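You operate a simulated robot arm through the tools that you are given. There is no shell and no other tool. Be economical: measure what you need, move in short steps, check, and stop when the job is done.

The job below is to be done with a simulated robot arm. You get a single attempt, and the scene is never put back.

## Task
Lock out the suction unit and empty its tray into the dust bin.
Fine: mains switch off and the CLEANING tag on the LOCK peg before the drawer opens; silver tray back, drawer shut, nothing spilt.

Only the result counts: the job must be done as asked and must still hold three seconds after the hand-in. Knocking over, shifting, dropping, spilling or breaking anything else fails it.

## Robot
A 6-joint arm with a two-finger parallel gripper on a trunk, on a base that drives. Base frame: it is fixed to the floor where the robot stands at the start and does not move with it; the origin is under the middle of the robot, x ahead of it, y to its left, z up; the surface under the hand at the start is at about z = 75. Readings come in cm, rad, newtons and seconds.
With the tool pointing down near the work surface it reaches from about 10 to 72 cm from the robot's upright axis, wherever it stands. Its first joint turns from -2.897 to 2.897 rad. Places, roughly: dust bin [10, -180, 30]; inside of the suction drawer [40, -60, 40]; lock peg tip [80, 0, 120]; mains switch [80, 0, 130]; silver tray (25x20x12 cm) [40, -60, 40]; suction drawer [30, -60, 40]. Payload 3.91 kg.
Tool frame: the origin (TCP) lies between the finger pads and is the grasp point; the fingertips stand 3 cm ahead of it; z points along the fingers, y is the line along which they close. Largest opening 11 cm; finger width 2, thickness 1; the body of the gripper, 4.8 by 11.2 cm, starts 5.5 cm behind the TCP.
Orientation is that of the tool frame in the base frame, as [roll, pitch, yaw] about the fixed x, y, z axes, in that order (R = Rz(yaw) Ry(pitch) Rx(roll)). With the fingers straight down and closing along the base's y, the tool's x points along the base's -x, its y along +y and its z along -z.

## Interface
- The arm moves only by the tool send_rows. Its arguments are lists of equal length, an entry for each row: "angular": the turn, a rotation vector about the base's x, y, z in units of 90 degrees (1.0 is 90 degrees), a list of three; "xyz": the shift along the base's x, y, z in units of 500 mm (1.0 is 500 mm), a list of three; "hand": the gripper command, from -1 (shut) to 1 (fully open), values between in proportion. In form: {"angular": [[rx, ry, rz], ...], "xyz": [[x, y, z], ...], "hand": [hand, ...]}. A call has 1 to 20 rows; each row is the pose to reach, as a shift and turn from the pose commanded when the call began. A call with a number of a shift or a turn outside -1 to 1 is refused whole. Rows are played at 5 a second. More than 5 cm and 0.15 rad between two rows, or a gripper value outside its range, and nothing of the call is played. A pose out of reach is approached as far as the arm can. The call stops where the force on the tool passes 90 N (or 10 N more than at its start, if that is more) or the arm is blocked; 0.2 s more then pass. Each finger travels about 4.5 cm/s and halts on what it meets, pressing with about 39 N; the grip force reading is that of the motor and also rises with nothing between the fingers. The clock runs only during rows and for 0.2 s after the last one: add rows that repeat a pose to give the fingers time. The reply holds the time, the measured pose of the TCP, the force on the tool along the base axes, the opening and the grip force, in the units named above and with some noise, with the torque about the TCP (base axes, N m) and any sound that the robot's microphone picked up.
- Cameras (640 x 400 px; columns grow to the right, rows downward): "scene" is now at [1.3, 10.15, 132.79]; the picture's right is [-0.57, -0.82, 0.00], its down [-0.43, 0.30, -0.85] and it looks along [0.70, -0.49, -0.52] (base axes); focal length 214 px, centre (320, 200). "wrist" rides on the gripper at [7.1, 2.2, -10.7] in the tool frame; the picture's right is [-0.29, 0.96, 0.00], its down [-0.76, -0.23, -0.61] and it looks along [-0.58, -0.18, 0.79] (tool axes); focal length 243 px, centre (320, 200). There is no depth. A picture from a camera that has moved, and an enlarged one, comes with that camera's place and axes in the base frame and with its lens.
- grab_frame(camera): a new picture of that camera. It takes no simulated time.
- lift_body(by): slides the trunk up (or, below 0, down) by that many cm; the arm and the scene camera ride with it, the base frame stays. It gives what a move gives, with no picture.
- drive_base(legs): drives the robot by 1 to 6 legs, each [ahead, left, turn to the left] in cm, cm and rad, along the robot's own axes; the way and the turn of a leg run together, so that a leg with both is an arc; at most 150 cm and 3.142 rad a leg. The arm and the cameras ride along, it lands a little off, and it stops where it bumps. It gives what a move gives.
- head_to(pan, tilt): turns the head with the scene camera to pan (to the left, within 1.501 rad either way) and tilt (down, from -0.506 to 1.204), counted from straight ahead of the robot. It gives what a move gives.
- inspect(camera, box): a new picture of the part [left, top, right, bottom] of that camera's present view, enlarged. It takes no simulated time.
- job_done(): hands the job in; it is judged then, once.

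Go step by step. Nothing tells you exact positions but the pictures and the camera data: compare them with the known pose of the tool, close in by small moves and look again before you grip or let go. The budget is 120 turns and 78 pictures, counting those below and the enlarged ones. Unless the task says otherwise, let go and move clear before handing in, and close with one line.

The tools are called after "Request:" as name(argument=value, ...) on one line, values as JSON. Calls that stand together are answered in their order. send_rows: Moves the arm, as the interface text tells. Its arguments: {"type":"object","properties":{"angular":{"type":"array","items":{"type":"array","items":{"type":"number"}}},"xyz":{"type":"array","items":{"type":"array","items":{"type":"number"}}},"hand":{"type":"array","items":{"type":"number"}}},"required":["angular","xyz","hand"]} The other tools are called the same way: lift_body (by) slides the trunk up or down; drive_base (legs) drives the base; head_to (pan, tilt) turns the head that bears the scene camera; grab_frame (camera) takes a picture; inspect (camera, box) takes an enlarged picture of a part of a camera's view; job_done () hands the job in.

At the start:

```text
clock: 0.0
position: [43.87, -10.94, 99.99]
orientation: [-3.141, 0.0, -3.141]
wrist_force: [-0.4, -0.5, -0.1]
ft_torque: [0.0, 0.0, 0.0]
opening: 11.01
grip_force: 0.0
trunk travel left (down, up): [-27.5, 31.5]
robot x, y, heading: [0.08, -0.06, 0.001]
head pan, tilt: [-0.604, 0.546]
```

scene: 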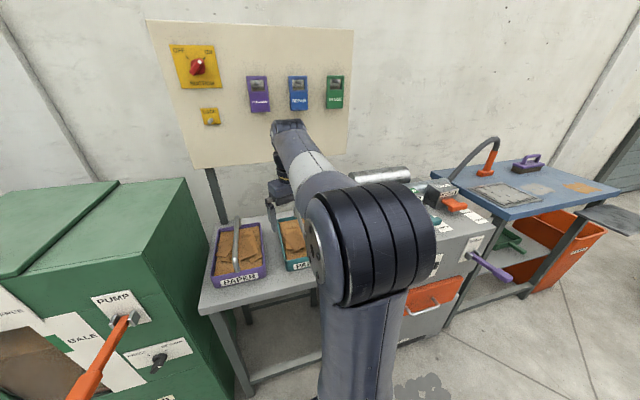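
wrist: 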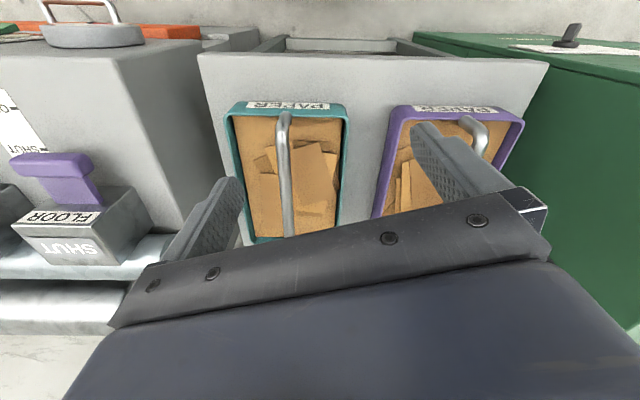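

I see a wall panel with a red rotary switch, a yellow lock peg and three tags. To its right is a grey suction unit with levers and an orange drawer. I'll zoom in on the details first.

Request:
inspect(camera="scene", box=[150, 20, 360, 150])

Request:
inspect(camera="scene", box=[390, 160, 550, 340])

Request:
head_to(pan=-1.2, tilt=0.7)

Request:
grab_frame(camera="scene")

```text
3.05 times, centred on (255, 85) of scene
camera zoom: at [1.3, 10.15, 132.79], right [-0.57, -0.82, 0.0], down [-0.43, 0.3, -0.85], along [0.7, -0.49, -0.52], focal length 654 px, centre (518, 550)
```

zoom: 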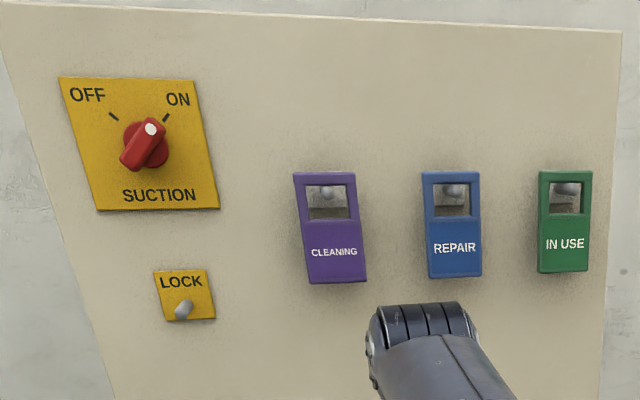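

```text
2.22 times, centred on (470, 250) of scene
camera zoom: at [1.3, 10.15, 132.79], right [-0.57, -0.82, 0.0], down [-0.43, 0.3, -0.85], along [0.7, -0.49, -0.52], focal length 477 px, centre (-13, 89)
```

zoom: 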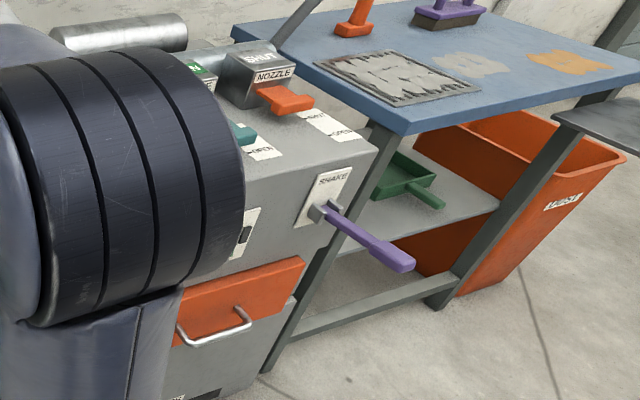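

```text
clock: 1.0
position: [43.92, -11.01, 100.07]
orientation: [-3.142, 0.0, 3.141]
wrist_force: [-0.2, -0.4, -0.5]
ft_torque: [0.03, 0.02, 0.0]
opening: 11.01
grip_force: 0.0
trunk travel left (down, up): [-27.5, 31.5]
robot x, y, heading: [0.04, -0.08, -0.001]
head pan, tilt: [-1.201, 0.7]
```

```text
73 pictures are left
camera scene: at [-3.02, 7.33, 131.45], right [-0.93, -0.36, 0.0], down [-0.23, 0.6, -0.77], along [0.28, -0.71, -0.64], focal length 214 px, centre (320, 200)
```

scene: 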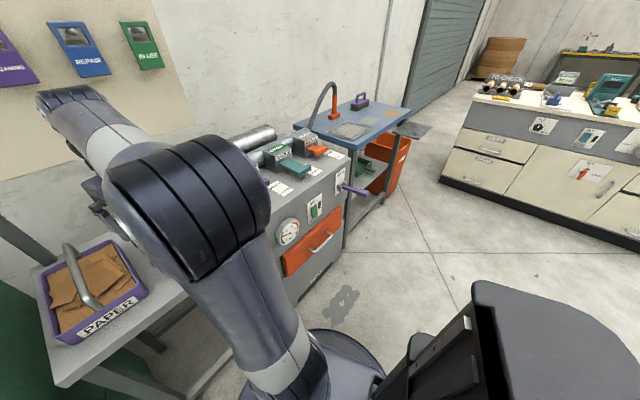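

I can see the suction unit's front now. I'll zoom in on its controls and lift the trunk for the wall work.

Request:
inspect(camera="scene", box=[230, 90, 430, 290])

Request:
lift_body(by=22)

Request:
send_rows(angular=[[0, -0.09, 0], [0, -0.18, 0], [0, -0.27, 0], [0, -0.36, 0], [0, -0.45, 0], [0, -0.54, 0], [0, -0.63, 0], [0, -0.72, 0], [0, -0.81, 0], [0, -0.9, 0], [0, -0.98, 0], [0, -1, 0]], xyz=[[0.01, 0.01, 0], [0.02, 0.02, 0], [0.03, 0.03, 0], [0.04, 0.04, 0], [0.05, 0.05, 0], [0.06, 0.06, 0], [0.07, 0.07, 0], [0.08, 0.08, 0], [0.09, 0.09, 0], [0.1, 0.1, 0], [0.12, 0.12, 0], [0.14, 0.14, 0]], hand=[1, 1, 1, 1, 1, 1, 1, 1, 1, 1, 1, 1])

Request:
head_to(pan=-0.3, tilt=0.3)

Request:
grab_frame(camera="scene")

Request:
grab_frame(camera="wrist")

```text
2.00 times, centred on (330, 190) of scene
camera zoom: at [-3.02, 7.33, 131.45], right [-0.93, -0.36, 0.0], down [-0.23, 0.6, -0.77], along [0.28, -0.71, -0.64], focal length 429 px, centre (300, 220)
```

zoom: 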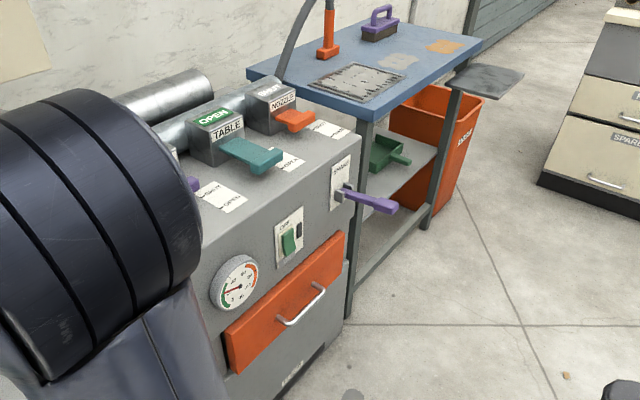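

```text
clock: 3.3
position: [43.88, -10.89, 121.96]
orientation: [-3.141, -0.001, 3.141]
wrist_force: [1.1, 0.3, 0.9]
ft_torque: [0.02, -0.01, 0.0]
opening: 10.99
grip_force: 0.1
trunk travel left (down, up): [-49.5, 9.5]
robot x, y, heading: [0.24, -0.15, 0.0]
head pan, tilt: [-1.201, 0.7]
```

```text
clock: 5.9
position: [50.91, -3.74, 122.02]
orientation: [2.225, 1.569, 2.224]
wrist_force: [-0.6, -0.5, 0.5]
ft_torque: [0.02, 0.0, -0.03]
opening: 10.98
grip_force: 0.0
trunk travel left (down, up): [-49.5, 9.5]
robot x, y, heading: [0.14, 0.39, -0.001]
head pan, tilt: [-1.201, 0.7]
```

```text
clock: 7.1
position: [51.0, -3.79, 121.96]
orientation: [-2.616, 1.57, -2.615]
wrist_force: [0.1, 0.0, -0.5]
ft_torque: [-0.05, -0.03, -0.03]
opening: 11.0
grip_force: 0.1
trunk travel left (down, up): [-49.5, 9.5]
robot x, y, heading: [-0.24, -0.22, -0.004]
head pan, tilt: [-0.3, 0.3]
```

```text
71 pictures are left
camera scene: at [2.82, 12.49, 157.05], right [-0.3, -0.95, 0.0], down [-0.28, 0.09, -0.96], along [0.91, -0.28, -0.3], focal length 214 px, centre (320, 200)
```

scene: 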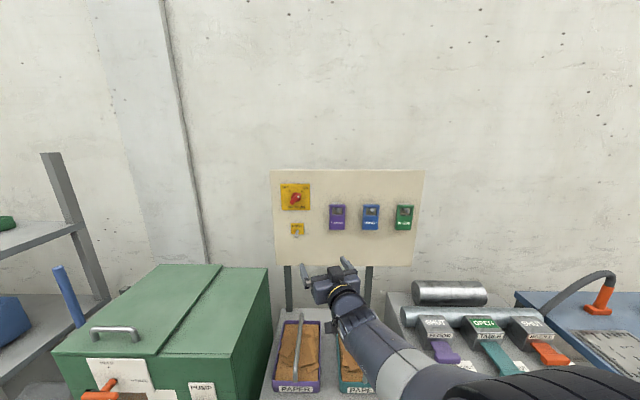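

```text
70 pictures are left
camera wrist: at [40.38, -1.82, 114.8], right [0.0, 0.96, 0.29], down [-0.61, -0.23, 0.76], along [0.79, -0.18, 0.58], focal length 243 px, centre (320, 200)
```

wrist: 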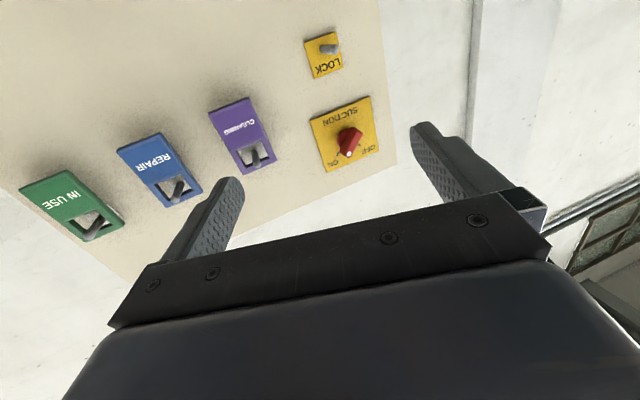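

The panel lies near x≈82, the knob near [80, -2, 133] and the peg near [80, -1.5, 119]. I'll zoom in both views for precise numbers.

Request:
inspect(camera="scene", box=[265, 165, 365, 245])

Request:
inspect(camera="wrist", box=[190, 20, 390, 190])

```text
5.00 times, centred on (315, 205) of scene
camera zoom: at [2.82, 12.49, 157.05], right [-0.3, -0.95, 0.0], down [-0.28, 0.09, -0.96], along [0.91, -0.28, -0.3], focal length 1072 px, centre (345, 175)
```

zoom: 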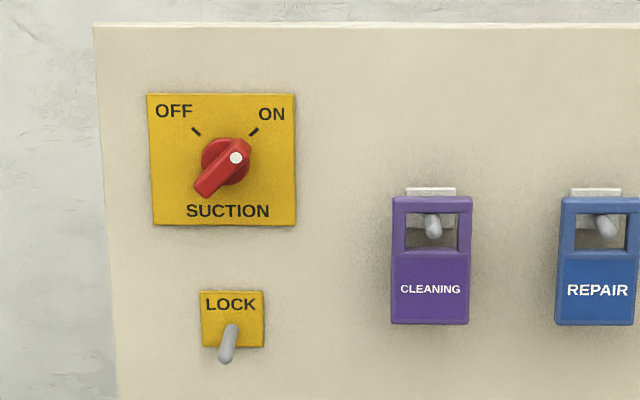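

```text
2.35 times, centred on (290, 105) of wrist
camera zoom: at [40.38, -1.82, 114.8], right [0.0, 0.96, 0.29], down [-0.61, -0.23, 0.76], along [0.79, -0.18, 0.58], focal length 571 px, centre (391, 424)
```

zoom: 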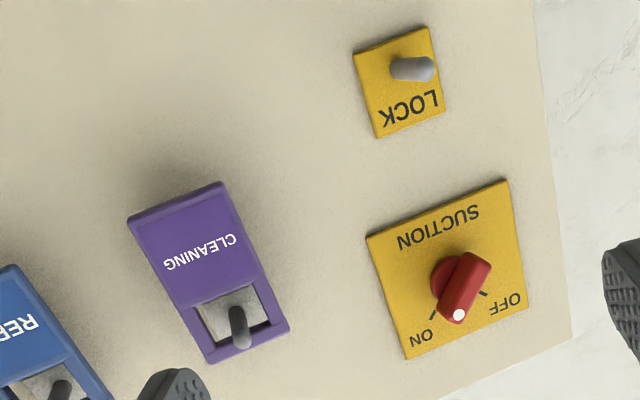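

Bar front centre is about [79.7, -1.7, 133.2], tilted 45° towards ON. I'll align the hand with it in front of the panel.

Request:
send_rows(angular=[[0.08, 0, 0], [0.16, 0, 0], [0.25, 0, 0], [0.33, 0, 0], [0.42, 0, 0], [0.5, 0, 0], [0.5, 0, 0]], xyz=[[0.06, 0.007, 0.037], [0.12, 0.014, 0.075], [0.18, 0.021, 0.112], [0.24, 0.028, 0.15], [0.3, 0.035, 0.187], [0.36, 0.042, 0.224], [0.36, 0.042, 0.224]], hand=[0.2, 0, -0.2, -0.2, -0.2, -0.2, -0.2])

Request:
grab_frame(camera="wrist")

Request:
inspect(camera="scene", box=[265, 165, 365, 245])

```text
clock: 8.7
position: [68.9, -2.0, 133.04]
orientation: [1.573, 0.783, 1.57]
wrist_force: [0.4, -0.1, -0.6]
ft_torque: [-0.01, 0.0, -0.01]
opening: 4.43
grip_force: 0.1
trunk travel left (down, up): [-49.5, 9.5]
robot x, y, heading: [-0.08, 0.1, 0.005]
head pan, tilt: [-0.3, 0.3]
```

```text
67 pictures are left
camera wrist: at [58.23, 4.52, 129.54], right [0.0, 0.47, 0.88], down [-0.61, -0.7, 0.37], along [0.79, -0.54, 0.28], focal length 243 px, centre (320, 200)
```

wrist: 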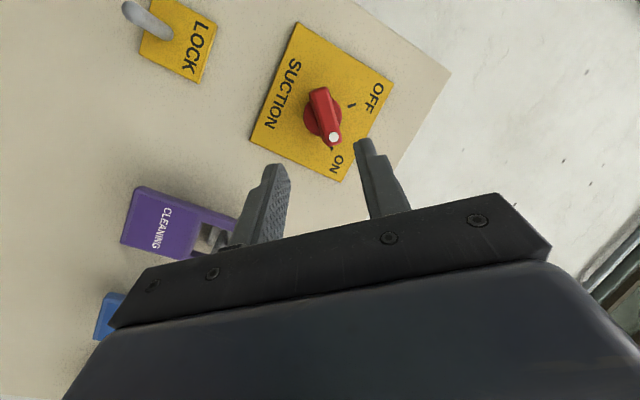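

```text
5.00 times, centred on (315, 205) of scene
camera zoom: at [2.85, 12.5, 157.06], right [-0.3, -0.96, 0.0], down [-0.28, 0.09, -0.96], along [0.91, -0.28, -0.3], focal length 1072 px, centre (345, 175)
```

zoom: 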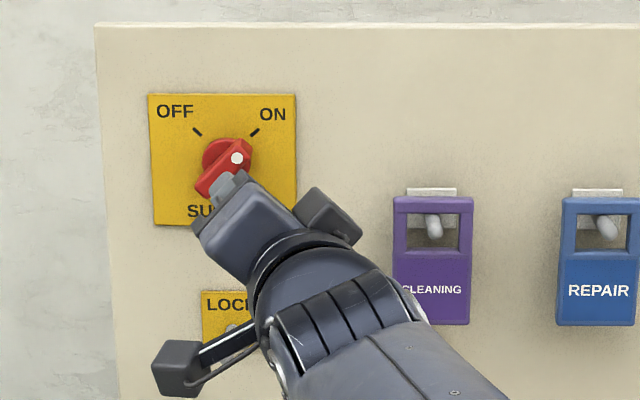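

The wrist view confirms the bar at [79.7, -1.7, 133] and the plate at about x≈81.2. I'll advance and grip.

Request:
send_rows(angular=[[0, 0, 0], [0, 0, 0], [0, 0, 0], [0, 0, 0]], xyz=[[0.06, 0.006, 0], [0.12, 0.006, 0], [0.17, 0.006, 0], [0.17, 0.006, 0]], hand=[-0.2, -0.2, -0.2, -0.2])

Request:
grab_frame(camera="wrist")

```text
clock: 9.7
position: [77.4, -1.64, 133.11]
orientation: [1.57, 0.786, 1.572]
wrist_force: [-0.6, 0.2, 0.2]
ft_torque: [0.0, 0.01, 0.05]
opening: 4.39
grip_force: 0.0
trunk travel left (down, up): [-49.5, 9.5]
robot x, y, heading: [-0.17, -0.27, 0.001]
head pan, tilt: [-0.3, 0.3]
```

```text
65 pictures are left
camera wrist: at [66.84, 4.88, 129.54], right [0.0, 0.47, 0.88], down [-0.61, -0.7, 0.37], along [0.79, -0.54, 0.29], focal length 243 px, centre (320, 200)
```

wrist: 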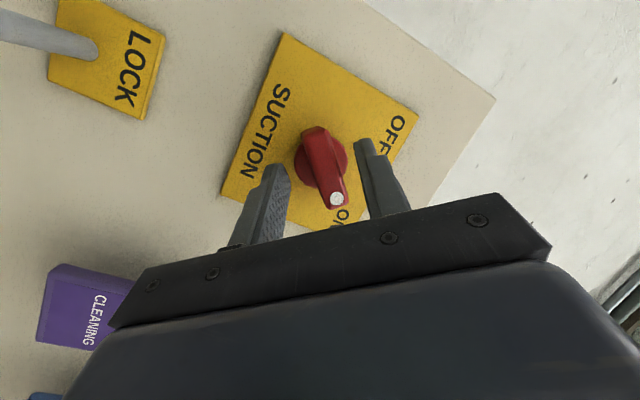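

The bar front seems to be nearer x≈80, so I'll go 1.2 cm further in and close.

Request:
send_rows(angular=[[0, 0, 0], [0, 0, 0], [0, 0, 0], [0, 0, 0], [0, 0, 0], [0, 0, 0]], xyz=[[0.012, 0, 0], [0.024, 0, 0], [0.024, 0, 0], [0.024, 0, 0], [0.024, 0, 0], [0.024, 0, 0]], hand=[-0.2, -0.2, -1, -1, -1, -1])

Request:
grab_frame(camera="wrist")

```text
clock: 11.1
position: [78.76, -1.98, 132.86]
orientation: [1.579, 0.783, 1.575]
wrist_force: [-15.3, -10.8, -19.8]
ft_torque: [0.03, 0.86, -1.35]
opening: 3.3
grip_force: 44.8
trunk travel left (down, up): [-49.5, 9.5]
robot x, y, heading: [-0.32, 0.01, -0.0]
head pan, tilt: [-0.3, 0.3]
```

```text
64 pictures are left
camera wrist: at [68.06, 4.63, 129.37], right [0.01, 0.47, 0.88], down [-0.61, -0.7, 0.38], along [0.79, -0.54, 0.28], focal length 243 px, centre (320, 200)
```

wrist: 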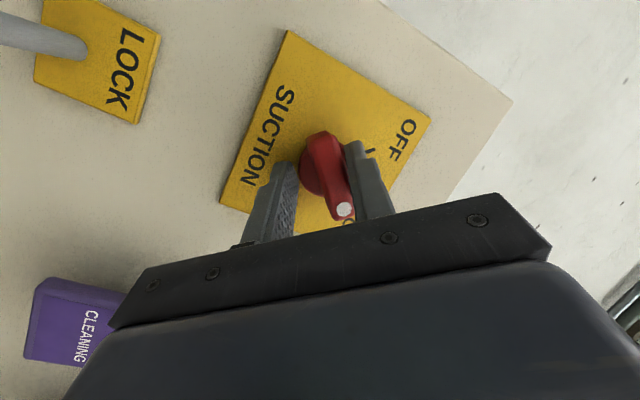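

The fingertips seem to have reached the round base, about [81.5, -2.0, 132.9]. I'll open, back off 0.9 cm, recentre and grip only the bar.

Request:
send_rows(angular=[[0, 0, 0], [0, 0, 0], [0, 0, 0], [0, 0, 0], [0, 0, 0], [0, 0, 0], [0, 0, 0], [0, 0, 0]], xyz=[[0, 0, 0], [-0.008, -0.006, -0.004], [-0.016, -0.006, -0.004], [-0.016, -0.006, -0.004], [-0.016, -0.006, -0.004], [-0.016, -0.006, -0.004], [-0.016, -0.006, -0.004], [-0.016, -0.006, -0.004]], hand=[-0.2, -0.2, -0.2, -1, -1, -1, -1, -1])

Request:
grab_frame(camera="wrist")

```text
clock: 12.9
position: [77.83, -1.52, 133.27]
orientation: [1.562, 0.785, 1.568]
wrist_force: [15.4, 13.8, 25.0]
ft_torque: [-0.08, 0.71, 0.23]
opening: 2.02
grip_force: 45.1
trunk travel left (down, up): [-49.5, 9.5]
robot x, y, heading: [-0.27, 0.06, -0.003]
head pan, tilt: [-0.3, 0.3]
```

```text
63 pictures are left
camera wrist: at [67.21, 4.88, 129.74], right [-0.01, 0.47, 0.88], down [-0.61, -0.7, 0.37], along [0.79, -0.53, 0.29], focal length 243 px, centre (320, 200)
```

wrist: 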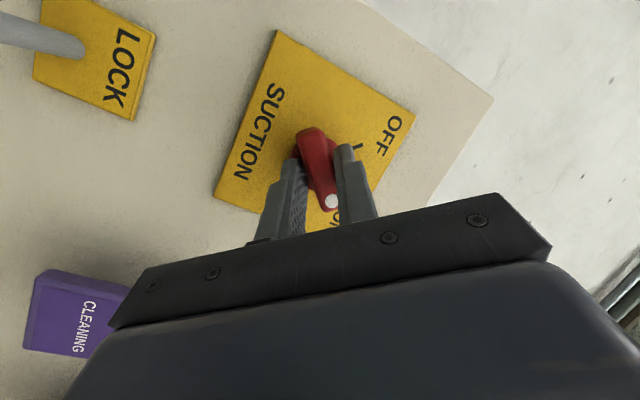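

The bar is gripped with a 2.0 cm opening. I'll turn it by -90° about x, towards OFF, recentring slightly.

Request:
send_rows(angular=[[0, 0, 0], [-0.09, 0, 0], [-0.18, 0, 0], [-0.27, 0, 0], [-0.36, 0, 0], [-0.45, 0, 0], [-0.54, 0, 0], [-0.63, 0, 0], [-0.72, 0, 0], [-0.81, 0, 0], [-0.9, 0, 0], [-0.98, 0, 0], [-1, 0, 0], [-1, 0, 0]], xyz=[[0, 0.007, 0.006], [0, 0.007, 0.006], [0, 0.007, 0.006], [0, 0.007, 0.006], [0, 0.007, 0.006], [0, 0.007, 0.006], [0, 0.007, 0.006], [0, 0.007, 0.006], [0, 0.007, 0.006], [0, 0.007, 0.006], [0, 0.007, 0.006], [0, 0.007, 0.006], [0, 0.007, 0.006], [0, 0.007, 0.006]], hand=[-1, -1, -1, -1, -1, -1, -1, -1, -1, -1, -1, -1, -1, -1])

Request:
grab_frame(camera="wrist")

```text
clock: 15.9
position: [77.54, -1.73, 133.48]
orientation: [-1.574, 0.785, -1.573]
wrist_force: [-28.0, -7.7, -13.7]
ft_torque: [0.03, -0.06, -0.91]
opening: 1.98
grip_force: 45.1
trunk travel left (down, up): [-49.5, 9.5]
robot x, y, heading: [-0.16, -0.12, 0.003]
head pan, tilt: [-0.3, 0.3]
```

```text
62 pictures are left
camera wrist: at [66.99, -5.31, 126.88], right [0.0, 0.88, -0.47], down [-0.61, 0.37, 0.7], along [0.79, 0.29, 0.53], focal length 243 px, centre (320, 200)
```

wrist: 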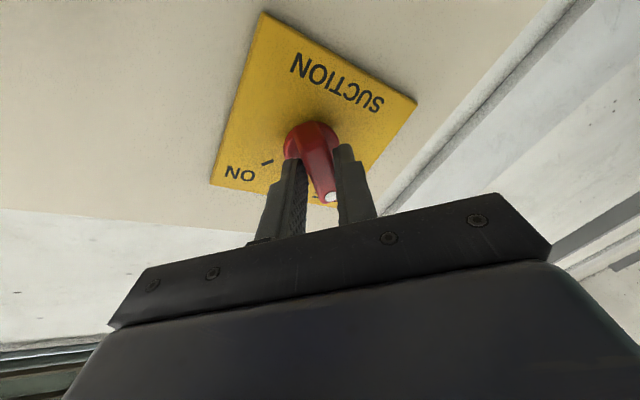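

The knob now points at OFF. I'll release it, back off and return the hand to level.

Request:
send_rows(angular=[[0, 0, 0], [0, 0, 0], [0, 0, 0], [0, 0, 0], [0.08, 0, 0], [0.16, 0, 0], [0.25, 0, 0], [0.33, 0, 0], [0.42, 0, 0], [0.5, 0, 0], [0.5, 0, 0]], xyz=[[0, 0, 0], [0, 0, 0], [0, 0, 0], [-0.08, 0, 0], [-0.16, 0, 0], [-0.22, -0.04, -0.02], [-0.28, -0.08, -0.04], [-0.34, -0.14, -0.06], [-0.36, -0.2, -0.08], [-0.36, -0.26, -0.1], [-0.36, -0.32, -0.12]], hand=[-0.3, -0.3, -0.3, -0.3, 0, 0.3, 0.5, 0.5, 0.5, 0.5, 0.5])

Request:
inspect(camera="scene", box=[265, 165, 365, 245])

Request:
grab_frame(camera="wrist")

```text
clock: 18.3
position: [60.08, -17.62, 127.21]
orientation: [2.071, 1.569, 2.069]
wrist_force: [0.2, -0.4, -0.5]
ft_torque: [0.01, 0.01, -0.01]
opening: 8.25
grip_force: 0.0
out of reach, approached as far as the arm can: row 4, 5, 6
trunk travel left (down, up): [-49.5, 9.5]
robot x, y, heading: [0.24, -0.08, -0.002]
head pan, tilt: [-0.3, 0.3]
```

```text
5.00 times, centred on (315, 205) of scene
camera zoom: at [2.84, 12.48, 157.06], right [-0.3, -0.96, 0.0], down [-0.28, 0.09, -0.96], along [0.91, -0.28, -0.3], focal length 1072 px, centre (345, 175)
```

zoom: 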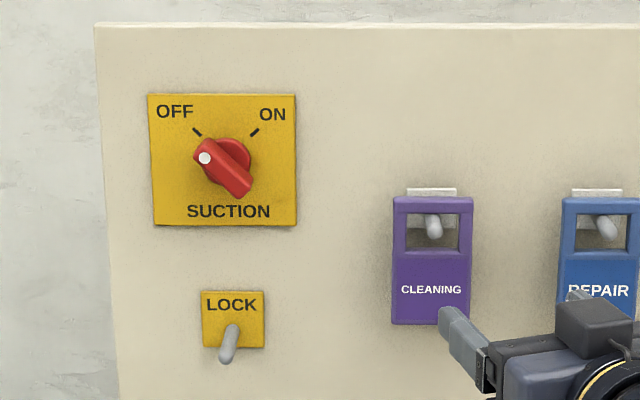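

```text
60 pictures are left
camera wrist: at [49.42, -15.59, 120.09], right [0.0, 0.96, 0.29], down [-0.61, -0.23, 0.76], along [0.79, -0.18, 0.58], focal length 243 px, centre (320, 200)
```

wrist: 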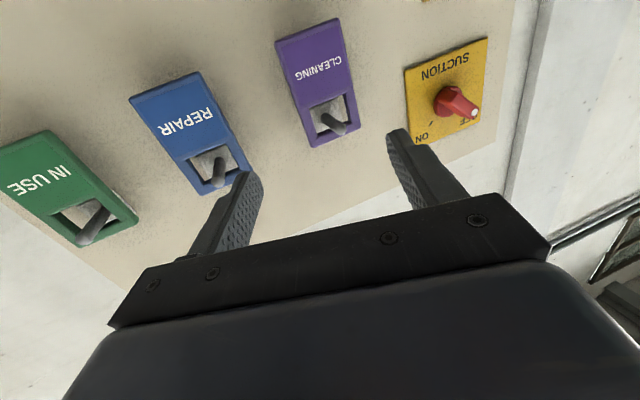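

The switch is OFF. The tags' depths and the lean of the pegs show that the panel is yawed about -17.5°, with its right side nearer. I'll yaw the hand to match and line up with the CLEANING tag.

Request:
send_rows(angular=[[0, 0, -0.065], [0, 0, -0.13], [0, 0, -0.194], [0, 0, -0.194]], xyz=[[0.035, 0.024, -0.023], [0.07, 0.048, -0.046], [0.106, 0.072, -0.068], [0.106, 0.072, -0.068]], hand=[0.7, 0.7, 0.7, 0.7])

Request:
grab_frame(camera="wrist")

Request:
inspect(camera="scene", box=[285, 185, 385, 265])

```text
clock: 19.3
position: [63.08, -15.68, 125.13]
orientation: [-3.104, 1.57, 2.986]
wrist_force: [0.0, 0.1, 0.4]
ft_torque: [-0.01, -0.01, 0.0]
opening: 9.36
grip_force: 0.0
out of reach, approached as far as the arm can: row 2, 3, 4
trunk travel left (down, up): [-49.5, 9.5]
robot x, y, heading: [0.15, -0.2, 0.002]
head pan, tilt: [-0.3, 0.3]
```

```text
59 pictures are left
camera wrist: at [53.14, -11.57, 117.98], right [0.19, 0.94, 0.29], down [-0.64, -0.11, 0.76], along [0.75, -0.33, 0.58], focal length 243 px, centre (320, 200)
```

wrist: 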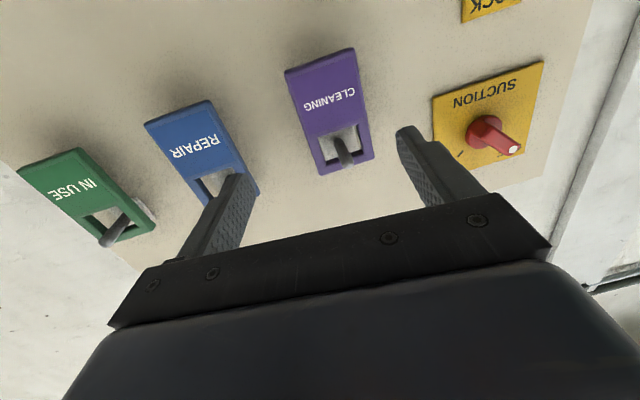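

```text
5.00 times, centred on (335, 225) of scene
camera zoom: at [2.81, 12.49, 157.06], right [-0.3, -0.96, 0.0], down [-0.28, 0.09, -0.96], along [0.91, -0.28, -0.3], focal length 1072 px, centre (245, 75)
```

zoom: 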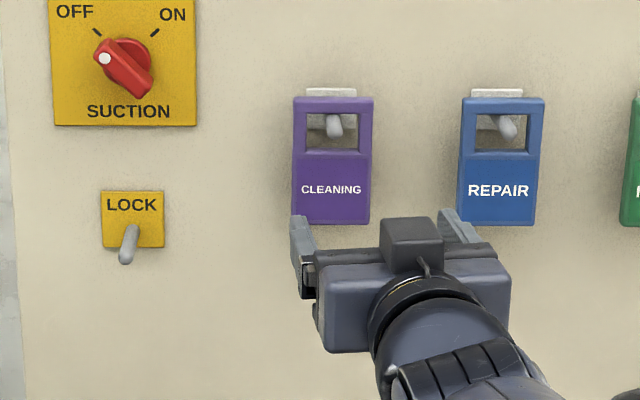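

The arm reached only part of that yaw, about -11°. Since the panel is rotated, I'll retract and turn the robot to face it squarely.

Request:
send_rows(angular=[[0, 0, 0.06], [0, 0, 0.12], [0, 0, 0.194], [0, 0, 0.194]], xyz=[[-0.09, 0, 0.02], [-0.18, 0, 0.04], [-0.27, 0, 0.06], [-0.3, 0, 0.06]], hand=[0.7, 0.7, 0.7, 0.7])

Request:
drive_base(legs=[[0, 0, -0.305]])

Request:
head_to(pan=0.0, tilt=0.6)

Request:
grab_frame(camera="scene")

Request:
grab_frame(camera="wrist")

```text
clock: 20.3
position: [47.9, -15.78, 128.23]
orientation: [2.769, 1.569, 2.88]
wrist_force: [-0.6, 0.5, -0.3]
ft_torque: [-0.01, 0.02, -0.02]
opening: 9.35
grip_force: 0.1
trunk travel left (down, up): [-49.5, 9.5]
robot x, y, heading: [-0.11, -0.02, 0.001]
head pan, tilt: [-0.3, 0.3]
```

```text
clock: 21.7
position: [41.15, -29.46, 128.29]
orientation: [3.123, 1.57, 2.929]
wrist_force: [0.7, -0.6, -0.7]
ft_torque: [0.02, 0.01, -0.01]
opening: 9.33
grip_force: 0.1
trunk travel left (down, up): [-49.5, 9.5]
robot x, y, heading: [-0.06, -0.12, -0.301]
head pan, tilt: [-0.3, 0.3]
```

```text
clock: 22.5
position: [41.1, -29.32, 128.3]
orientation: [3.089, 1.569, 2.897]
wrist_force: [0.0, 0.4, -0.4]
ft_torque: [0.02, 0.02, 0.02]
opening: 9.34
grip_force: 0.0
trunk travel left (down, up): [-49.5, 9.5]
robot x, y, heading: [-0.14, -0.22, -0.299]
head pan, tilt: [0.0, 0.6]
```

```text
57 pictures are left
camera scene: at [7.15, 13.71, 154.32], right [-0.3, -0.95, 0.0], down [-0.54, 0.17, -0.83], along [0.79, -0.25, -0.56], focal length 214 px, centre (320, 200)
```

scene: 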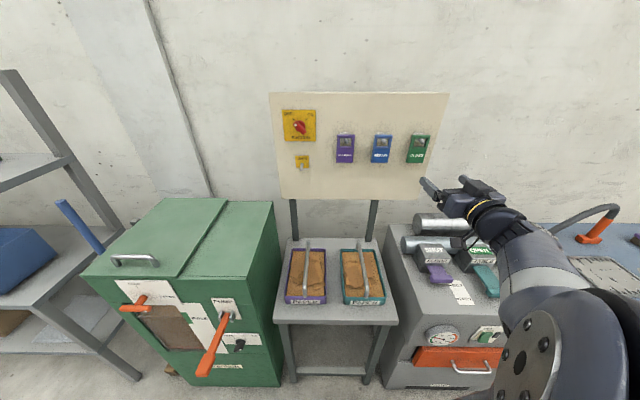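

```text
56 pictures are left
camera wrist: at [31.09, -25.26, 121.15], right [0.18, 0.94, 0.29], down [-0.64, -0.11, 0.76], along [0.75, -0.33, 0.58], focal length 243 px, centre (320, 200)
```

wrist: 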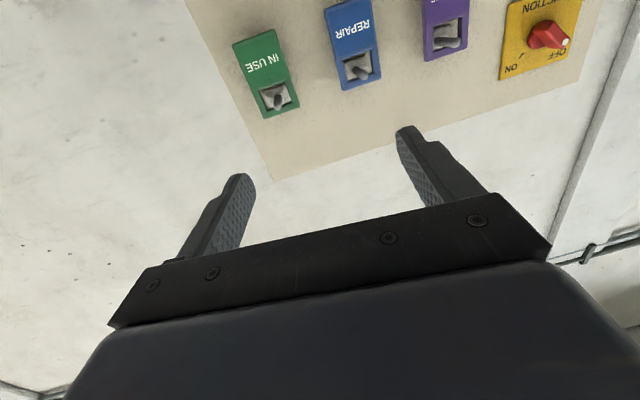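

The equipment is square to this heading of -0.30. I'll shift the robot 10 cm left so that both tag and peg lie well ahead of it.

Request:
drive_base(legs=[[0, 10, 0]])

Request:
send_rows(angular=[[0, 0, -0.02], [0, 0, -0.04], [0, 0, -0.07], [0, 0, -0.07], [0, 0, -0.07], [0, 0, -0.07]], xyz=[[0.05, 0.03, -0.02], [0.1, 0.06, -0.04], [0.16, 0.085, -0.06], [0.22, 0.11, -0.08], [0.3, 0.13, -0.09], [0.38, 0.14, -0.09]], hand=[0.7, 0.7, 0.7, 0.7, 0.7, 0.7])

Request:
grab_frame(camera="wrist")

Request:
grab_frame(camera="scene")

```text
clock: 23.6
position: [44.11, -19.8, 128.15]
orientation: [-3.074, 1.569, 3.018]
wrist_force: [0.0, -0.4, 0.5]
ft_torque: [0.0, -0.01, 0.01]
opening: 9.36
grip_force: 0.1
trunk travel left (down, up): [-49.5, 9.5]
robot x, y, heading: [3.02, 9.69, -0.295]
head pan, tilt: [0.0, 0.6]
```

```text
clock: 25.1
position: [62.94, -13.32, 123.97]
orientation: [3.141, 1.565, 2.847]
wrist_force: [-0.7, 0.1, 0.6]
ft_torque: [-0.01, -0.01, 0.0]
opening: 9.36
grip_force: 0.0
out of reach, approached as far as the arm can: row 6
trunk travel left (down, up): [-49.5, 9.5]
robot x, y, heading: [3.0, 9.45, -0.301]
head pan, tilt: [0.0, 0.6]
```

```text
55 pictures are left
camera wrist: at [53.41, -8.27, 116.85], right [0.28, 0.92, 0.29], down [-0.64, -0.05, 0.76], along [0.71, -0.4, 0.58], focal length 243 px, centre (320, 200)
```

wrist: 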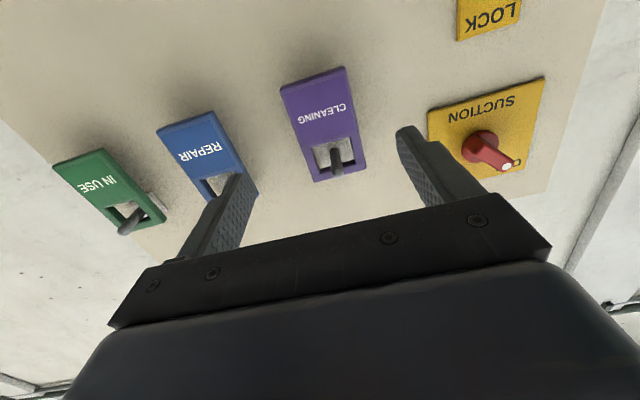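

```text
54 pictures are left
camera scene: at [10.13, 23.23, 154.31], right [-0.3, -0.95, 0.0], down [-0.54, 0.17, -0.82], along [0.79, -0.25, -0.57], focal length 214 px, centre (320, 200)
```

scene: 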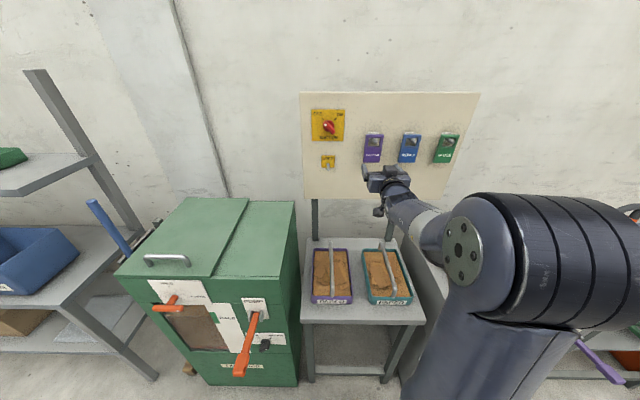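

The arm again stops short at this height, though it reached further when the target was high relative to the trunk. I'll lower the trunk 12 cm and retry.

Request:
lift_body(by=-12)

Request:
send_rows(angular=[[0, 0, 0], [0, 0, 0], [0, 0, 0], [0, 0, 0]], xyz=[[0, 0, 0.08], [0, 0, 0.16], [0, 0, 0.236], [0.05, -0.015, 0.236]], hand=[0.7, 0.7, 0.7, 0.7])

Request:
grab_frame(camera="wrist")

```text
clock: 26.6
position: [62.82, -13.42, 111.94]
orientation: [3.129, 1.564, 2.837]
wrist_force: [0.1, -0.6, -0.4]
ft_torque: [-0.03, 0.02, 0.01]
opening: 9.36
grip_force: 0.0
trunk travel left (down, up): [-37.5, 21.5]
robot x, y, heading: [2.73, 9.57, -0.302]
head pan, tilt: [0.0, 0.6]
```

```text
clock: 27.6
position: [65.42, -14.1, 123.87]
orientation: [-3.139, 1.566, 2.848]
wrist_force: [0.2, 0.1, -0.1]
ft_torque: [-0.02, -0.02, -0.02]
opening: 9.35
grip_force: 0.1
trunk travel left (down, up): [-37.5, 21.5]
robot x, y, heading: [2.81, 9.76, -0.302]
head pan, tilt: [0.0, 0.6]
```

```text
53 pictures are left
camera wrist: at [55.87, -9.0, 116.75], right [0.28, 0.92, 0.29], down [-0.65, -0.04, 0.76], along [0.71, -0.4, 0.58], focal length 243 px, centre (320, 200)
```

wrist: 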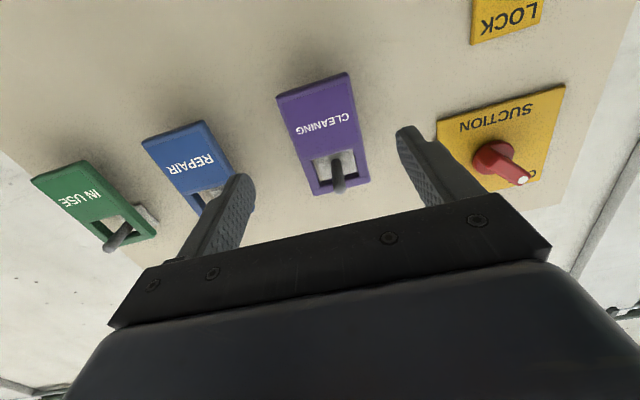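

The hand is square to the panel and centred on the tag, whose front is about 9 cm ahead with its bottom near z≈120.6. I'll advance 7.8 cm.

Request:
send_rows(angular=[[0, 0, 0], [0, 0, 0], [0, 0, 0], [0, 0, 0]], xyz=[[0.05, -0.015, -0.008], [0.1, -0.031, -0.008], [0.149, -0.046, -0.008], [0.149, -0.046, -0.008]], hand=[0.7, 0.7, 0.7, 0.7])

Request:
grab_frame(camera="wrist")

Request:
inspect(camera="scene", box=[300, 85, 500, 210])

```text
clock: 28.6
position: [72.93, -16.43, 123.26]
orientation: [3.07, 1.565, 2.775]
wrist_force: [0.1, 0.4, -0.5]
ft_torque: [-0.01, 0.0, 0.0]
opening: 9.34
grip_force: 0.1
trunk travel left (down, up): [-37.5, 21.5]
robot x, y, heading: [3.38, 9.49, -0.301]
head pan, tilt: [0.0, 0.6]
```

```text
52 pictures are left
camera wrist: at [63.46, -11.28, 116.2], right [0.28, 0.92, 0.29], down [-0.64, -0.05, 0.76], along [0.71, -0.4, 0.58], focal length 243 px, centre (320, 200)
```

wrist: 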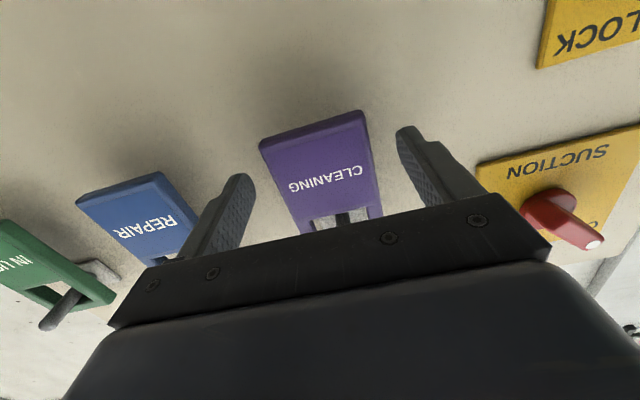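

```text
3.20 times, centred on (400, 148) of scene
camera zoom: at [10.14, 23.24, 142.31], right [-0.3, -0.95, 0.0], down [-0.54, 0.17, -0.82], along [0.79, -0.24, -0.57], focal length 686 px, centre (64, 368)
```

zoom: 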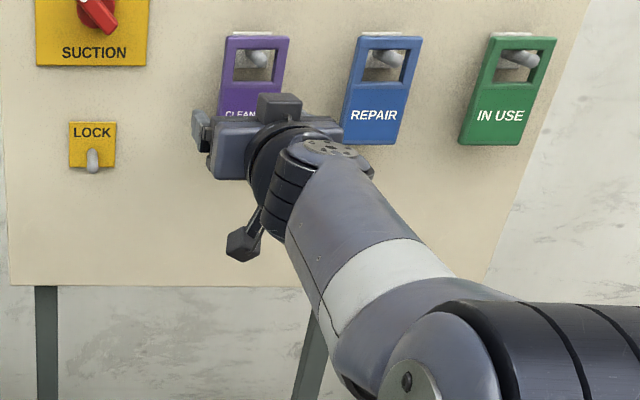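

The tag front is about 1.6 cm ahead of the TCP, so the fingertips overlap it. I'll nudge forward 0.5 cm and close.

Request:
send_rows(angular=[[0, 0, 0], [0, 0, 0], [0, 0, 0], [0, 0, 0], [0, 0, 0], [0, 0, 0], [0, 0, 0]], xyz=[[0.011, 0.002, 0], [0.011, 0.002, 0], [0.011, 0.002, 0], [0.011, 0.002, 0], [0.011, 0.002, 0], [0.011, 0.002, 0], [0.011, 0.002, 0]], hand=[0.7, 0.3, -0.1, -0.5, -1, -1, -1])

Request:
grab_frame(camera="wrist")

```text
clock: 30.1
position: [73.31, -16.44, 123.4]
orientation: [3.119, 1.565, 2.822]
wrist_force: [0.0, -0.3, -0.3]
ft_torque: [0.0, 0.01, 0.0]
opening: 6.11
grip_force: 39.3
trunk travel left (down, up): [-37.5, 21.5]
robot x, y, heading: [3.07, 9.44, -0.302]
head pan, tilt: [0.0, 0.6]
```

```text
50 pictures are left
camera wrist: at [63.88, -11.19, 116.26], right [0.28, 0.92, 0.29], down [-0.65, -0.05, 0.76], along [0.71, -0.4, 0.58], focal length 243 px, centre (320, 200)
```

wrist: 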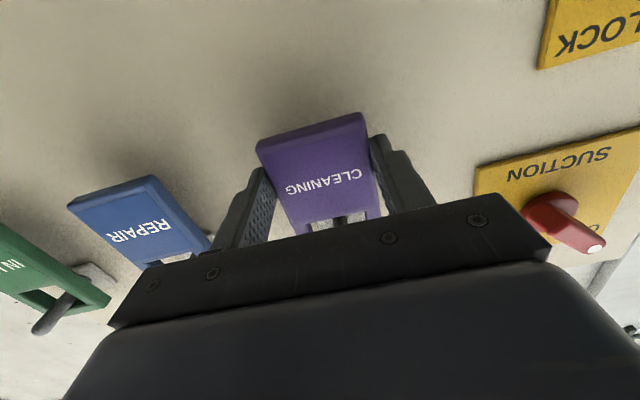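

The tag is held at 6.1 cm. I'll lift 1 cm to centre the peg in the window, then pull straight out.

Request:
send_rows(angular=[[0, 0, 0], [0, 0, 0], [0, 0, 0], [0, 0, 0], [0, 0, 0], [0, 0, 0]], xyz=[[0, 0, 0.01], [0, 0, 0.02], [-0.038, 0.012, 0.021], [-0.076, 0.024, 0.022], [-0.114, 0.036, 0.023], [-0.19, 0.06, 0.024]], hand=[-1, -1, -1, -1, -1, -1])

Request:
inspect(camera="scene", box=[300, 85, 500, 210])

Request:
grab_frame(camera="wrist")

```text
clock: 31.6
position: [63.82, -13.34, 124.59]
orientation: [3.128, 1.566, 2.832]
wrist_force: [0.9, 0.6, -0.5]
ft_torque: [0.0, -0.04, 0.0]
opening: 6.09
grip_force: 39.1
trunk travel left (down, up): [-37.5, 21.5]
robot x, y, heading: [2.63, 9.3, -0.302]
head pan, tilt: [0.0, 0.6]
```

```text
3.20 times, centred on (400, 148) of scene
camera zoom: at [10.15, 23.24, 142.31], right [-0.3, -0.95, 0.0], down [-0.54, 0.17, -0.82], along [0.79, -0.24, -0.57], focal length 686 px, centre (64, 368)
```

zoom: 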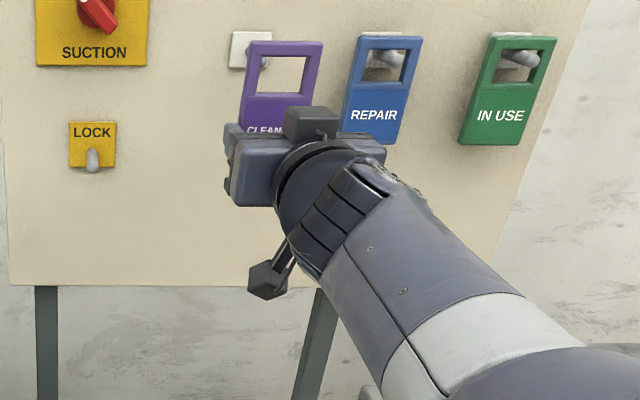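

```text
48 pictures are left
camera wrist: at [54.36, -8.18, 117.36], right [0.28, 0.92, 0.29], down [-0.64, -0.05, 0.76], along [0.71, -0.4, 0.58], focal length 243 px, centre (320, 200)
```

wrist: 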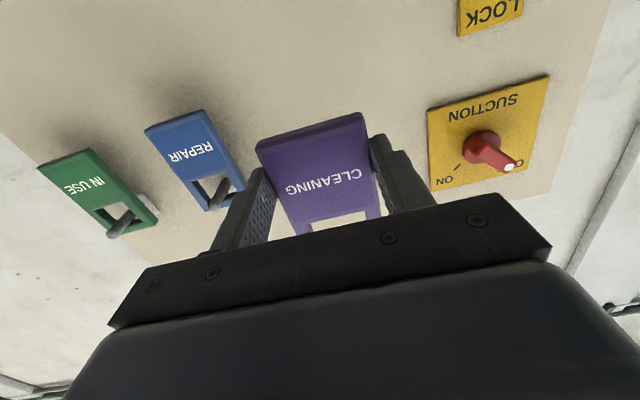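

The tag is free. Relative to the CLEANING peg, the LOCK peg is about 15.9 cm to the left and 10.4 cm lower. I'll lower the trunk 10.5 cm, slide left to a spot in front of it and look.

Request:
lift_body(by=-10.5)

Request:
send_rows(angular=[[0, 0, 0], [0, 0, 0], [0, 0, 0], [0, 0, 0], [0, 0, 0]], xyz=[[0.028, 0.074, 0], [0.056, 0.148, 0], [0.084, 0.222, 0], [0.112, 0.295, 0], [0.112, 0.295, 0]], hand=[-1, -1, -1, -1, -1])

Request:
head_to(pan=-0.1, tilt=0.4)

Request:
grab_frame(camera="scene")

Request:
grab_frame(camera="wrist")

```text
clock: 32.9
position: [63.91, -13.37, 113.96]
orientation: [3.136, 1.566, 2.843]
wrist_force: [-0.1, -0.4, -1.6]
ft_torque: [0.01, 0.04, -0.01]
opening: 6.08
grip_force: 39.0
trunk travel left (down, up): [-27.0, 32.0]
robot x, y, heading: [3.6, 9.52, -0.3]
head pan, tilt: [0.0, 0.6]
```

```text
clock: 34.1
position: [65.73, -8.93, 113.49]
orientation: [3.118, 1.539, 2.847]
wrist_force: [-0.8, -0.8, -1.0]
ft_torque: [0.0, 0.0, -0.02]
opening: 6.1
grip_force: 39.3
out of reach, approached as far as the arm can: row 2, 3, 4, 5
trunk travel left (down, up): [-27.0, 32.0]
robot x, y, heading: [2.87, 9.48, -0.302]
head pan, tilt: [0.0, 0.6]
```

```text
clock: 34.9
position: [65.71, -8.86, 113.56]
orientation: [3.117, 1.538, 2.847]
wrist_force: [0.5, -0.4, -0.4]
ft_torque: [0.0, 0.02, -0.02]
opening: 6.1
grip_force: 38.8
trunk travel left (down, up): [-27.0, 32.0]
robot x, y, heading: [3.11, 9.71, -0.301]
head pan, tilt: [-0.099, 0.4]
```

```text
47 pictures are left
camera scene: at [10.21, 22.26, 133.63], right [-0.39, -0.92, 0.0], down [-0.36, 0.15, -0.92], along [0.85, -0.36, -0.39], focal length 214 px, centre (320, 200)
```

scene: 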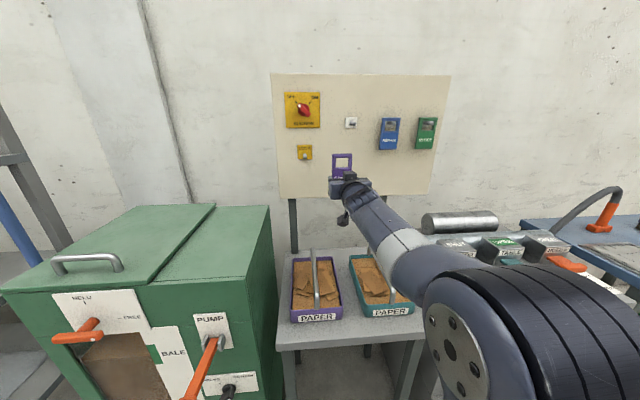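

```text
46 pictures are left
camera wrist: at [55.93, -3.89, 106.68], right [0.27, 0.92, 0.29], down [-0.62, -0.07, 0.78], along [0.73, -0.39, 0.56], focal length 243 px, centre (320, 200)
```

wrist: 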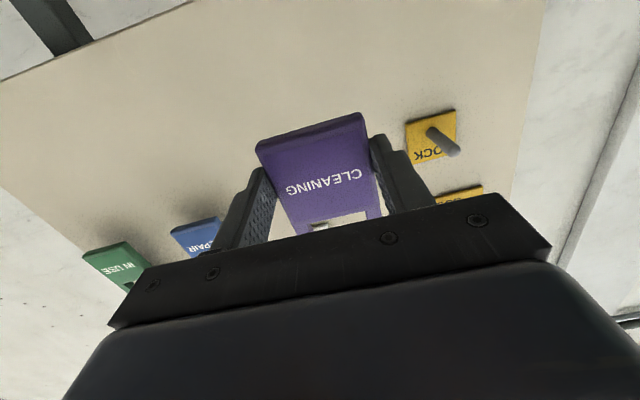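

The arm runs out of wrist range to the left, so the target must not lie left of the robot. I'll drive the base 9 cm left, well clear of the pump lever, with the tag in hand.

Request:
drive_base(legs=[[0, 9, 0]])

Request:
grab_frame(camera="scene")

```text
clock: 36.0
position: [68.45, -0.43, 113.37]
orientation: [3.114, 1.539, 2.842]
wrist_force: [0.4, 0.3, -0.7]
ft_torque: [0.02, 0.01, 0.0]
opening: 6.06
grip_force: 39.5
trunk travel left (down, up): [-27.0, 32.0]
robot x, y, heading: [5.68, 17.97, -0.303]
head pan, tilt: [-0.099, 0.4]
```

```text
45 pictures are left
camera scene: at [12.86, 30.72, 133.63], right [-0.39, -0.92, 0.0], down [-0.36, 0.15, -0.92], along [0.85, -0.36, -0.39], focal length 214 px, centre (320, 200)
```

scene: 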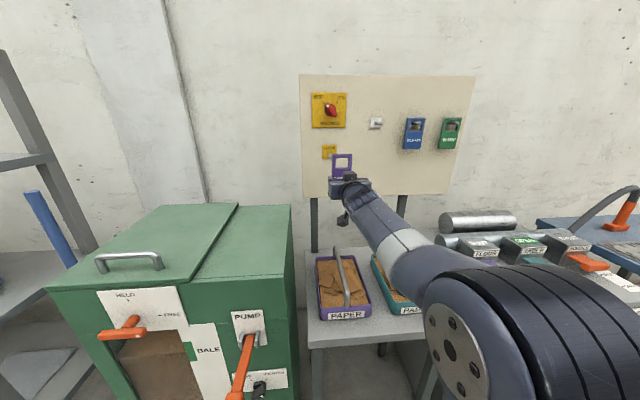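

The hand needs about 2 cm more to the left, and the lever is still well away, so I'll drive another 3 cm and check both views.

Request:
drive_base(legs=[[0, 3, 0]])

Request:
inspect(camera="scene", box=[290, 90, 410, 210])

Request:
grab_frame(camera="wrist")

```text
clock: 36.8
position: [69.21, 2.44, 113.46]
orientation: [3.117, 1.538, 2.843]
wrist_force: [0.5, 0.3, -0.7]
ft_torque: [0.02, 0.01, 0.03]
opening: 6.1
grip_force: 39.1
trunk travel left (down, up): [-27.0, 32.0]
robot x, y, heading: [6.46, 21.08, -0.303]
head pan, tilt: [-0.099, 0.4]
```

```text
3.33 times, centred on (350, 150) of scene
camera zoom: at [13.77, 33.61, 133.63], right [-0.39, -0.92, 0.0], down [-0.36, 0.15, -0.92], along [0.85, -0.36, -0.39], focal length 715 px, centre (220, 367)
```

zoom: 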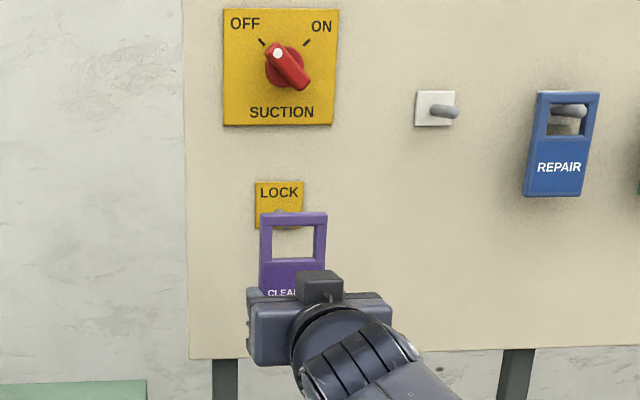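

```text
43 pictures are left
camera wrist: at [59.46, 7.38, 106.68], right [0.27, 0.92, 0.29], down [-0.62, -0.06, 0.78], along [0.73, -0.39, 0.56], focal length 243 px, centre (320, 200)
```

wrist: 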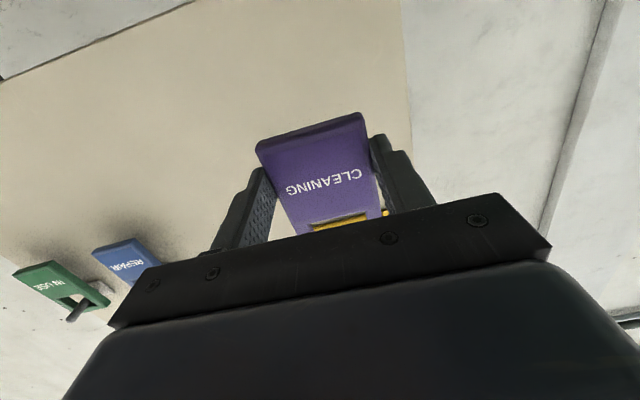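

Alignment checks out. The window spans z≈117.3–120.2 and the peg is at z≈118.8–119.3, 0.7 cm to the right. I'll make a small correction and push the tag on about 7 cm first.

Request:
send_rows(angular=[[0, 0, 0], [0, 0, 0], [0, 0, 0], [0, 0, 0], [0, 0, 0]], xyz=[[-0.004, -0.013, 0.006], [0.034, -0.025, 0.006], [0.072, -0.037, 0.006], [0.11, -0.048, 0.006], [0.11, -0.048, 0.006]], hand=[-1, -1, -1, -1, -1])

Request:
inspect(camera="scene", box=[290, 90, 410, 210])

```text
clock: 38.0
position: [74.8, 0.12, 113.73]
orientation: [3.11, 1.54, 2.836]
wrist_force: [-0.5, 0.0, -1.3]
ft_torque: [-0.05, 0.01, -0.03]
opening: 6.09
grip_force: 39.0
out of reach, approached as far as the arm can: row 1
trunk travel left (down, up): [-27.0, 32.0]
robot x, y, heading: [6.35, 20.69, -0.303]
head pan, tilt: [-0.099, 0.4]
```

```text
3.33 times, centred on (350, 150) of scene
camera zoom: at [13.79, 33.62, 133.63], right [-0.39, -0.92, 0.0], down [-0.36, 0.15, -0.92], along [0.85, -0.36, -0.39], focal length 715 px, centre (220, 367)
```

zoom: 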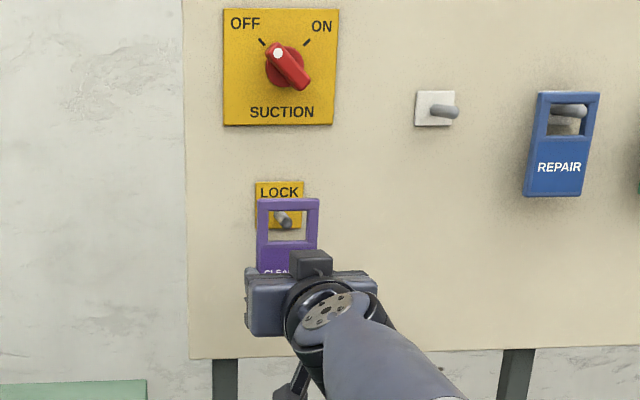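

The peg tip sits in the window's centre. I'll push on another 3.6 cm.

Request:
send_rows(angular=[[0, 0, 0], [0, 0, 0], [0, 0, 0], [0, 0, 0]], xyz=[[0.022, -0.007, 0], [0.044, -0.014, 0], [0.068, -0.021, 0], [0.068, -0.021, 0]], hand=[-1, -1, -1, -1])

Request:
inspect(camera="scene", box=[290, 90, 410, 210])

```text
clock: 39.0
position: [78.19, -1.01, 113.75]
orientation: [3.117, 1.539, 2.843]
wrist_force: [0.8, -0.4, -0.9]
ft_torque: [-0.01, 0.03, 0.02]
opening: 6.1
grip_force: 39.1
trunk travel left (down, up): [-27.0, 32.0]
robot x, y, heading: [6.31, 21.07, -0.304]
head pan, tilt: [-0.099, 0.4]
```

```text
3.33 times, centred on (350, 150) of scene
camera zoom: at [13.79, 33.62, 133.63], right [-0.39, -0.92, 0.0], down [-0.36, 0.15, -0.92], along [0.85, -0.36, -0.39], focal length 715 px, centre (220, 367)
```

zoom: 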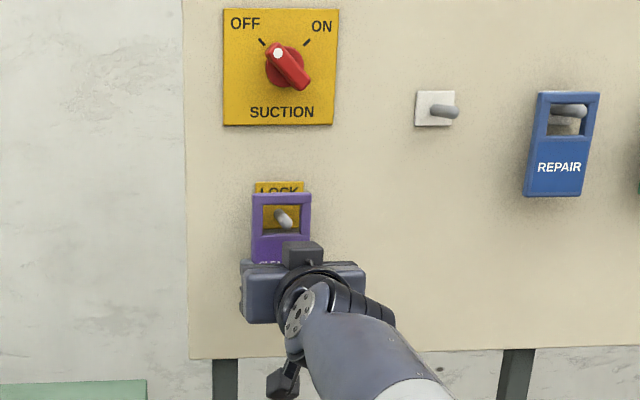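

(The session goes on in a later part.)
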